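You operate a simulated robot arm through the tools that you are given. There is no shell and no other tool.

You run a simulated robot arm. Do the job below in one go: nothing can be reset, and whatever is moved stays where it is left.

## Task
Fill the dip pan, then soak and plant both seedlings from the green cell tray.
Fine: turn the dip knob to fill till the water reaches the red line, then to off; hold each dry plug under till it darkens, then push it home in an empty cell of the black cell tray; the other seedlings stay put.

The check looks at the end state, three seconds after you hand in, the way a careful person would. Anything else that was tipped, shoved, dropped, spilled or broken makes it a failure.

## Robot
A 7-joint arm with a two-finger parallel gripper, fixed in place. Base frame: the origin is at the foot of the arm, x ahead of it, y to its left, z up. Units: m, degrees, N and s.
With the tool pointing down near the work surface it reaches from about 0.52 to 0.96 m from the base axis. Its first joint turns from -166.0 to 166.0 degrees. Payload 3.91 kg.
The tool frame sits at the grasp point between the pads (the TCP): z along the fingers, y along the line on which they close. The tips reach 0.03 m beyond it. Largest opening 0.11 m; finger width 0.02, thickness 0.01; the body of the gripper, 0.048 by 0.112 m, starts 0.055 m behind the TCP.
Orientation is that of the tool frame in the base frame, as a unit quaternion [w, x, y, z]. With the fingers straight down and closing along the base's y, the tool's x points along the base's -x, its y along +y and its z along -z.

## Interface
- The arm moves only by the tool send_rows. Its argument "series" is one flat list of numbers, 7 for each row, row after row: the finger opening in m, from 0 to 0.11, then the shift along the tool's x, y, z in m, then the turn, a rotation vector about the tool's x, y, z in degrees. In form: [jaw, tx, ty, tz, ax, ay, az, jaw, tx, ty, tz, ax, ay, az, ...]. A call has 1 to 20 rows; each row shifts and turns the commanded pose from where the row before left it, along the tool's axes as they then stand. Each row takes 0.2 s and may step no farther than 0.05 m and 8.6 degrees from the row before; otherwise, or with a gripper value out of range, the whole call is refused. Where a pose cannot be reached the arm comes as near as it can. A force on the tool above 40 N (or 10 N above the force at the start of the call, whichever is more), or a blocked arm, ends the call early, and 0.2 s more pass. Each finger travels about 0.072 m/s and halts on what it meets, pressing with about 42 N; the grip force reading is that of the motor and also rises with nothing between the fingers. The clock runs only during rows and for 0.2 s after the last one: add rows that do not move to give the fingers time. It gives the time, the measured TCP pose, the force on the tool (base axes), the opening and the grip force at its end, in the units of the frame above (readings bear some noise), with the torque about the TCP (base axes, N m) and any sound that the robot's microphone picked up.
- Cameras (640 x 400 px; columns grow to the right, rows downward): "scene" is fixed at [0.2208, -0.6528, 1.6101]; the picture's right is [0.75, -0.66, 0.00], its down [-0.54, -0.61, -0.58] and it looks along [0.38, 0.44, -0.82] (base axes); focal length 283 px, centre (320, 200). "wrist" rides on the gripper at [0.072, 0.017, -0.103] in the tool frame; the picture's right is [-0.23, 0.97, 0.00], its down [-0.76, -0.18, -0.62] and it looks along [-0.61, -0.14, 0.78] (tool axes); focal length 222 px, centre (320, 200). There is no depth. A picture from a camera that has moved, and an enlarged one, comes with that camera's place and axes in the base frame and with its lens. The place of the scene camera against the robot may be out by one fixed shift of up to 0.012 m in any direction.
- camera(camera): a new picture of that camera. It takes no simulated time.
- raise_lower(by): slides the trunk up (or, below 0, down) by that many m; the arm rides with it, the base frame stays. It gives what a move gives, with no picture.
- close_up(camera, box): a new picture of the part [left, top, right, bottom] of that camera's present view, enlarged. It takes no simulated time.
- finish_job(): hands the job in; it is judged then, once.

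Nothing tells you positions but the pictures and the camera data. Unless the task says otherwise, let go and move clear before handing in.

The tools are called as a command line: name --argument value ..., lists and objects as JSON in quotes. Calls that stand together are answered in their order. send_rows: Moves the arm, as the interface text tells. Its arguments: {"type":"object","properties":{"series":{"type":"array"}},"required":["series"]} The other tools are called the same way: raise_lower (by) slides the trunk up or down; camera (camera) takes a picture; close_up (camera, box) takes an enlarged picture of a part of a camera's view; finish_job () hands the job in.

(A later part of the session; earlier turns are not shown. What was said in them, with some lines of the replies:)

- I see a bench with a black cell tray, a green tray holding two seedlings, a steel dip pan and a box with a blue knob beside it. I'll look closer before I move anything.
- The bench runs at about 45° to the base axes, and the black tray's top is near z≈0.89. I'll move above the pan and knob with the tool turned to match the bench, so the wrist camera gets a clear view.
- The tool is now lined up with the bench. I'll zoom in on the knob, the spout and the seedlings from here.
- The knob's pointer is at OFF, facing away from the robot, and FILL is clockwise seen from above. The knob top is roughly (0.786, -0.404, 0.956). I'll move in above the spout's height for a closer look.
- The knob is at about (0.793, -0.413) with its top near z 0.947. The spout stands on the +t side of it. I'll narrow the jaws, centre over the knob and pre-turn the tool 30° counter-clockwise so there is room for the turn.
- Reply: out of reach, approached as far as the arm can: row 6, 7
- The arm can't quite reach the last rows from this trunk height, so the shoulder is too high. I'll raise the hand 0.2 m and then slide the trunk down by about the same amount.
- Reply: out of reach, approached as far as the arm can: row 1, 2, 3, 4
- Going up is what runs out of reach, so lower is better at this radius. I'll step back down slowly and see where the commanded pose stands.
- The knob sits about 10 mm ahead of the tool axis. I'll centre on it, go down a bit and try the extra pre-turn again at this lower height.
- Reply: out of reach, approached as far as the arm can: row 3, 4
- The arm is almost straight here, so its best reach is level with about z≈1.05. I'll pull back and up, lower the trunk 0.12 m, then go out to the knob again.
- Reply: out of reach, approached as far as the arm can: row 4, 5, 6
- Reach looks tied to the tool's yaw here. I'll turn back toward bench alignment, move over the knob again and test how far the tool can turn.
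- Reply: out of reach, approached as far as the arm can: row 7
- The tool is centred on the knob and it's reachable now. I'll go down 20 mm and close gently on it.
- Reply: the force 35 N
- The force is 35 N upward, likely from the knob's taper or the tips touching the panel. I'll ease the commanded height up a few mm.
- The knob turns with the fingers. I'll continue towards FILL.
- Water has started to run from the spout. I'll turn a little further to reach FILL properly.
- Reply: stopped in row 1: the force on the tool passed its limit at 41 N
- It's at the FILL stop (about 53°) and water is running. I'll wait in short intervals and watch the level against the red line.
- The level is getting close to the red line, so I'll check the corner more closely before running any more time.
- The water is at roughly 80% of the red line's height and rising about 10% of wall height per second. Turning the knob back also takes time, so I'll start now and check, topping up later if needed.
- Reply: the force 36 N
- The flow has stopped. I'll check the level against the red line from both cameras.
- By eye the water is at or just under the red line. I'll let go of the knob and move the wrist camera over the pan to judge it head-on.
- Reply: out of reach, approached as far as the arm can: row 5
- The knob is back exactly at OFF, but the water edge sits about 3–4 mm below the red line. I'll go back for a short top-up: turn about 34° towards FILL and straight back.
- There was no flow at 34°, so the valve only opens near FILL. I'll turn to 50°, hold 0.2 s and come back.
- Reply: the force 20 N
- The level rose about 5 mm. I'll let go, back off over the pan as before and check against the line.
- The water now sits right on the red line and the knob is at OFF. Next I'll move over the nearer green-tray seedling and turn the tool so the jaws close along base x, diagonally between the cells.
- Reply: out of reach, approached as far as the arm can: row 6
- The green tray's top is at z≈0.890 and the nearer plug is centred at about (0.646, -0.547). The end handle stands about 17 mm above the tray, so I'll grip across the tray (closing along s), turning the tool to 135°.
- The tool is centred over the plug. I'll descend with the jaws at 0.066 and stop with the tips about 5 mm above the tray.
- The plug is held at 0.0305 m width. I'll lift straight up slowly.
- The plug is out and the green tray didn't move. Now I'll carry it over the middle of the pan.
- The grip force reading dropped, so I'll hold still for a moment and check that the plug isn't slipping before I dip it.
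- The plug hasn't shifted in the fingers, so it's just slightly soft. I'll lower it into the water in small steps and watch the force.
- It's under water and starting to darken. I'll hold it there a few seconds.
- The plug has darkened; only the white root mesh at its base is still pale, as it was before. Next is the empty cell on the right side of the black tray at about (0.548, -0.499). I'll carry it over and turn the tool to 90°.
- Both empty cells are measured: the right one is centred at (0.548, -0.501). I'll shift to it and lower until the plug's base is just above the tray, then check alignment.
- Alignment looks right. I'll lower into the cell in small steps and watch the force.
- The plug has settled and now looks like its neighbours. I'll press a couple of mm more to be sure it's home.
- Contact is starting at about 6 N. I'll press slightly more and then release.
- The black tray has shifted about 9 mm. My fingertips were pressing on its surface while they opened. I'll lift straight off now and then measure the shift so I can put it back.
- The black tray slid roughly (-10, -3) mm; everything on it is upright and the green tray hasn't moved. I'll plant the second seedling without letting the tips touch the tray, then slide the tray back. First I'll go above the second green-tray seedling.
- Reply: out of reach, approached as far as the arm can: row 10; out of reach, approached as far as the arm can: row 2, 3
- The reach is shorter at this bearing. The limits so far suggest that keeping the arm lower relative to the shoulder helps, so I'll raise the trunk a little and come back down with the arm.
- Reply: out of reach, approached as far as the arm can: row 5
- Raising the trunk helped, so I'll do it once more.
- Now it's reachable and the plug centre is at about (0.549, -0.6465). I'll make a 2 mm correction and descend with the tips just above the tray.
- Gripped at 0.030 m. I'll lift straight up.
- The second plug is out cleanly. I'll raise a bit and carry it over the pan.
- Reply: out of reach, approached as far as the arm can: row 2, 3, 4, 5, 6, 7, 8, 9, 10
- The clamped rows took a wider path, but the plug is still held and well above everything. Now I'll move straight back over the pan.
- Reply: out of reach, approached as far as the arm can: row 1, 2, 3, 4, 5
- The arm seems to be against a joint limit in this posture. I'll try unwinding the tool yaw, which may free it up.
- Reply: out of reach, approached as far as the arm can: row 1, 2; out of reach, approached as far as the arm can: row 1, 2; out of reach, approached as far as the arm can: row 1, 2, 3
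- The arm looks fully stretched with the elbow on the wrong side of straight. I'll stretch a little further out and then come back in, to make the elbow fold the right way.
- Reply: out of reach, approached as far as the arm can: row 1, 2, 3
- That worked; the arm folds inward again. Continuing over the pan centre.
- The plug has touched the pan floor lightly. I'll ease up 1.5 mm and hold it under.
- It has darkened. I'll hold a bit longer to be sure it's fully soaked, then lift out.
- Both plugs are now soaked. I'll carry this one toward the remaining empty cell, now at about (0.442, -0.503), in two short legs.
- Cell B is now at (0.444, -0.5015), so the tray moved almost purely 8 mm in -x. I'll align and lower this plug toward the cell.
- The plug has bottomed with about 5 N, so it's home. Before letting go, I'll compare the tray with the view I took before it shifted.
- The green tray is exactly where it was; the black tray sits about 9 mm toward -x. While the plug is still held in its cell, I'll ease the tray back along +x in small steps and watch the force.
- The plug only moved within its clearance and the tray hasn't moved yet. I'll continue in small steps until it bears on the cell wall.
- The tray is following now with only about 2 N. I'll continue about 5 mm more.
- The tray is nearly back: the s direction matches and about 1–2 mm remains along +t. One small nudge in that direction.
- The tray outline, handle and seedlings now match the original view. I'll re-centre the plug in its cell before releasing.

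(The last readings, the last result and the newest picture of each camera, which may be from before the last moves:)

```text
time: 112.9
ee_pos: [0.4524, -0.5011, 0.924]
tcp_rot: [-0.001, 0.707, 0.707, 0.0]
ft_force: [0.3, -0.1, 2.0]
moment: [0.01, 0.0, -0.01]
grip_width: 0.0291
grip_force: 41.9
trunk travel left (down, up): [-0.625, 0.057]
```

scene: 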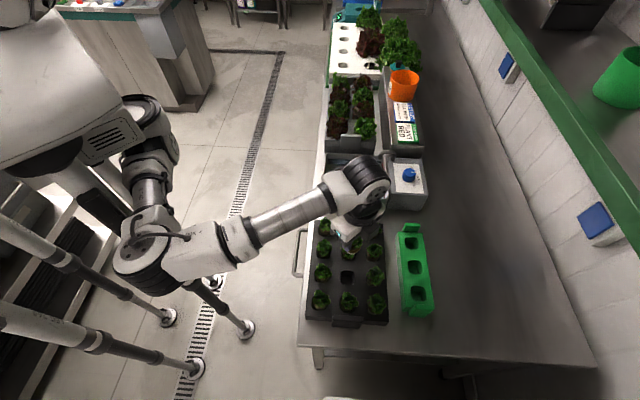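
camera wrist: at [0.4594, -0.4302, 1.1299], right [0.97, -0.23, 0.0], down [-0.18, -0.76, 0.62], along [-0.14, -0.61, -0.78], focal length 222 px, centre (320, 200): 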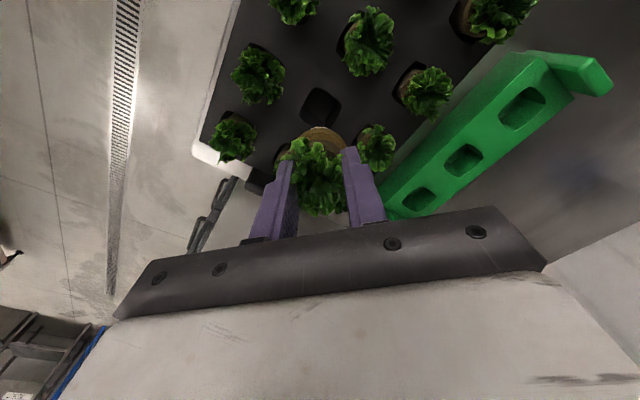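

Light contact, so it's home. I'll unload slightly and open slowly with the tips clear of the tray.

send_rows --series '[0.0285, 0, 0, -0.001, 0, 0, 0, 0.031, 0, 0, 0, 0, 0, 0, 0.034, 0, 0, 0, 0, 0, 0]'

close_up --camera "scene" --box '[310, 255, 400, 330]'

```text
time: 113.7
ee_pos: [0.4522, -0.5016, 0.9242]
tcp_rot: [0.0, 0.707, 0.708, 0.0]
ft_force: [-0.8, -0.3, 0.1]
moment: [0.02, 0.0, 0.01]
grip_width: 0.034
grip_force: 0.1
trunk travel left (down, up): [-0.625, 0.057]
```

```text
5.33 times, centred on (355, 292) of scene
camera zoom: at [0.2208, -0.6528, 1.6101], right [0.75, -0.66, 0.0], down [-0.54, -0.61, -0.58], along [0.38, 0.44, -0.82], focal length 1510 px, centre (133, -293)
```

zoom: 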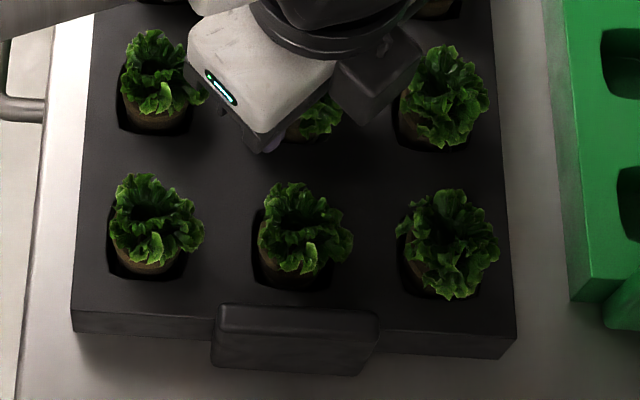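

The tray didn't move this time. I'll open a bit more, raise slowly, and look.

send_rows --series '[0.039, 0, 0, -0.001, 0, 0, 0, 0.045, 0, 0, -0.002, 0, 0, 0, 0.05, 0, 0, -0.005, 0, 0, 0, 0.052, 0, 0, -0.01, 0, 0, 0, 0.052, 0, 0, -0.02, 0, 0, 0, 0.052, 0, 0, -0.03, 0, 0, 0, 0.052, 0, 0, -0.04, 0, 0, 0, 0.052, 0, 0, 0, 0, 0, 0]'

camera --camera "wrist"

close_up --camera "scene" --box '[290, 200, 450, 330]'

```text
time: 115.5
ee_pos: [0.4531, -0.5011, 1.0318]
tcp_rot: [0.001, 0.707, 0.707, 0.0]
ft_force: [0.2, 0.3, 0.7]
moment: [0.0, -0.03, 0.01]
grip_width: 0.0519
grip_force: 0.0
trunk travel left (down, up): [-0.625, 0.057]
```

```text
taken
camera wrist: at [0.471, -0.427, 1.1352], right [0.97, -0.23, 0.0], down [-0.18, -0.76, 0.62], along [-0.14, -0.61, -0.78], focal length 222 px, centre (320, 200)
```

wrist: 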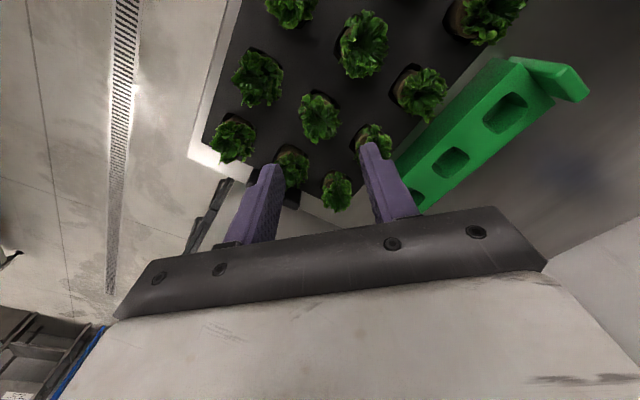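

```text
3.08 times, centred on (370, 265) of scene
camera zoom: at [0.2208, -0.6528, 1.6101], right [0.75, -0.66, 0.0], down [-0.54, -0.61, -0.58], along [0.38, 0.44, -0.82], focal length 871 px, centre (166, 0)
```

zoom: 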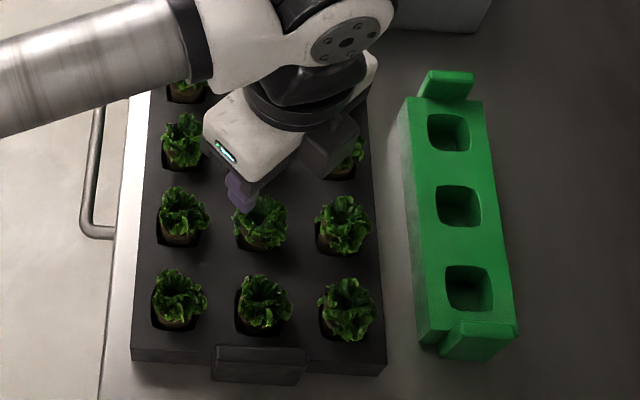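

Released cleanly. I'll raise and pull the arm clear so everything can be inspected.

send_rows --series '[0.052, 0, 0, -0.045, 0, 0, 0, 0.052, 0, 0, -0.045, 0, 0, 0, 0.052, 0, 0, -0.045, 0, 0, 0, 0.052, 0.04, 0.008, -0.01, 0, 0, 0, 0.052, 0.04, 0.008, -0.01, 0, 0, 0, 0.052, 0.04, 0.008, 0, 0, 0, 0, 0.052, 0.04, 0.008, 0, 0, 0, 0, 0.052, 0.04, 0.008, 0, 0, 0, 0, 0.052, 0.04, 0.008, 0, 0, 0, 0, 0.052, 0.04, 0, 0, 0, 0, 0, 0.052, 0.04, 0, 0, 0, 0, 0, 0.052, 0, 0, 0, 0, 0, 0]'

camera --camera "scene"

close_up --camera "scene" --box '[290, 200, 450, 330]'

close_up --camera "scene" --box '[310, 140, 440, 220]'

```text
time: 118.1
ee_pos: [0.4998, -0.1828, 1.1875]
tcp_rot: [0.0, 0.707, 0.707, 0.001]
ft_force: [0.9, 0.0, 0.9]
moment: [0.03, 0.01, 0.0]
grip_width: 0.052
grip_force: 0.1
trunk travel left (down, up): [-0.625, 0.057]
```

```text
taken
```

scene: 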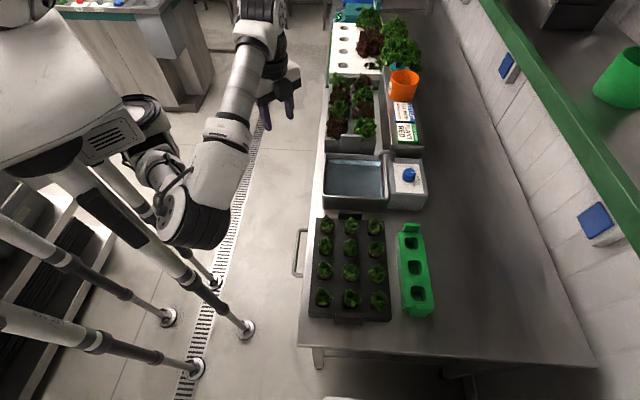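

```text
3.08 times, centred on (370, 265) of scene
camera zoom: at [0.2208, -0.6528, 1.6101], right [0.75, -0.66, 0.0], down [-0.54, -0.61, -0.58], along [0.38, 0.44, -0.82], focal length 871 px, centre (166, 0)
```

zoom: 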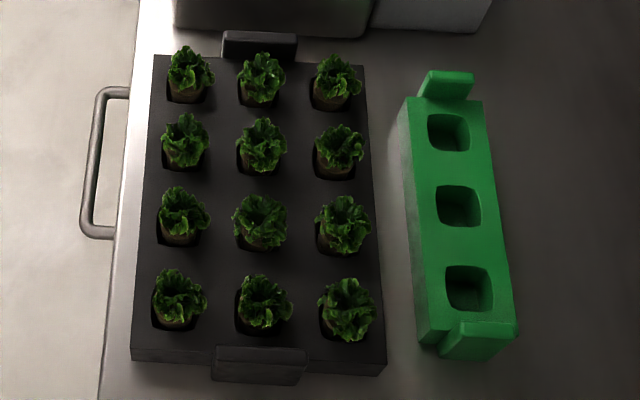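

```text
4.92 times, centred on (375, 180) of scene
camera zoom: at [0.2208, -0.6528, 1.6101], right [0.75, -0.66, 0.0], down [-0.54, -0.61, -0.58], along [0.38, 0.44, -0.82], focal length 1394 px, centre (49, 298)
```

zoom: 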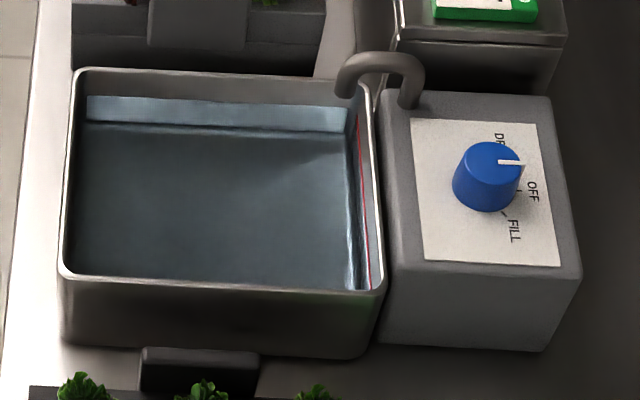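

The bench is clear and the water is still on the line. I'll check the two planted seedlings and the tray ends up close.

close_up --camera "scene" --box '[330, 235, 400, 295]'

close_up --camera "scene" --box '[310, 205, 400, 260]'

close_up --camera "scene" --box '[310, 255, 400, 330]'

camera --camera "wrist"

```text
6.67 times, centred on (365, 265) of scene
camera zoom: at [0.2208, -0.6528, 1.6101], right [0.75, -0.66, 0.0], down [-0.54, -0.61, -0.58], along [0.38, 0.44, -0.82], focal length 1887 px, centre (20, -233)
```

zoom: 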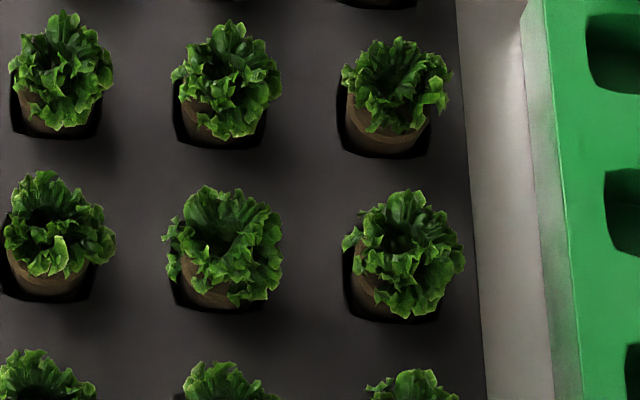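

```text
7.11 times, centred on (355, 232) of scene
camera zoom: at [0.2208, -0.6528, 1.6101], right [0.75, -0.66, 0.0], down [-0.54, -0.61, -0.58], along [0.38, 0.44, -0.82], focal length 2013 px, centre (71, -31)
```

zoom: 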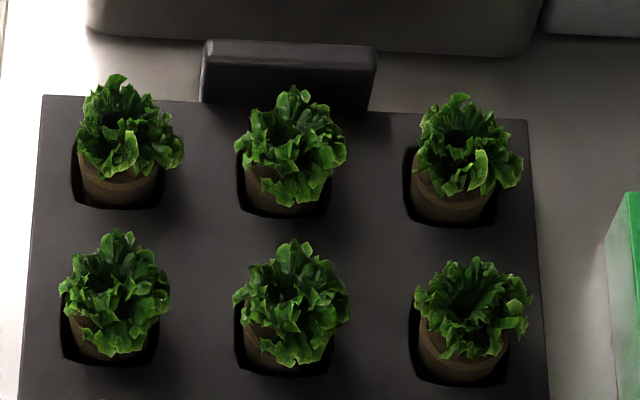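

```text
5.33 times, centred on (355, 292) of scene
camera zoom: at [0.2208, -0.6528, 1.6101], right [0.75, -0.66, 0.0], down [-0.54, -0.61, -0.58], along [0.38, 0.44, -0.82], focal length 1510 px, centre (133, -293)
```

zoom: 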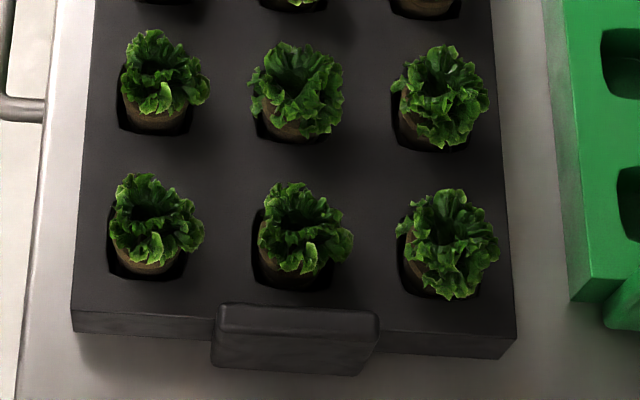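

```text
taken
camera wrist: at [0.5171, -0.1086, 1.2912], right [0.97, -0.23, 0.0], down [-0.18, -0.76, 0.62], along [-0.14, -0.61, -0.78], focal length 222 px, centre (320, 200)
```

wrist: 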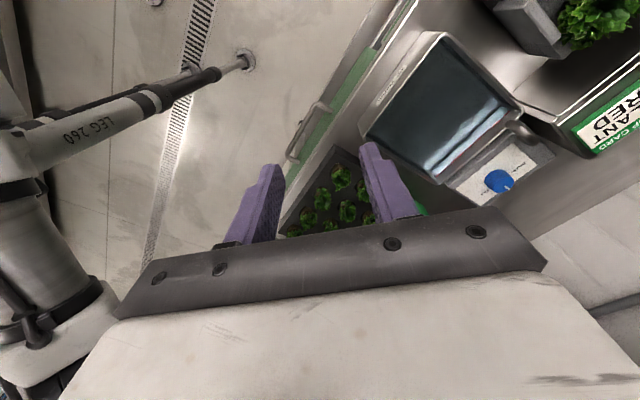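

I see both seedlings sitting in the black tray at the same depth and wet colour as their neighbours. The green tray is empty and unmoved, the water is on the red line, the knob is at OFF, and the arm is clear. The black tray, which I pushed about 9 mm earlier, is back to within about 3 mm, so I'm handing in.

finish_job

```text
The job is handed in.
```

I filled the dip pan and soaked and planted both seedlings, and the job is handed in. While planting the first one I shoved the black tray, and it isn't exactly back where it started.

- **Water:** the level sits on the red line and the knob is back at OFF. It stopped 3–4 mm short on the first fill, so I topped it up once.
- **Seedlings:** both plugs darkened under water. They are pushed down in the two cells that were empty, at the same depth as their neighbours.
- **Black tray:** it slid about 9 mm when my fingertips pressed on it as I let go of the first seedling. I pushed it back. The end away from the pan matches the original view, but the end nearest the pan is still 2–3 mm off, a turn of roughly half a degree.
- **Everything else:** the green tray is where it was, nothing tipped or spilled that I could see, and the arm is clear of the bench.
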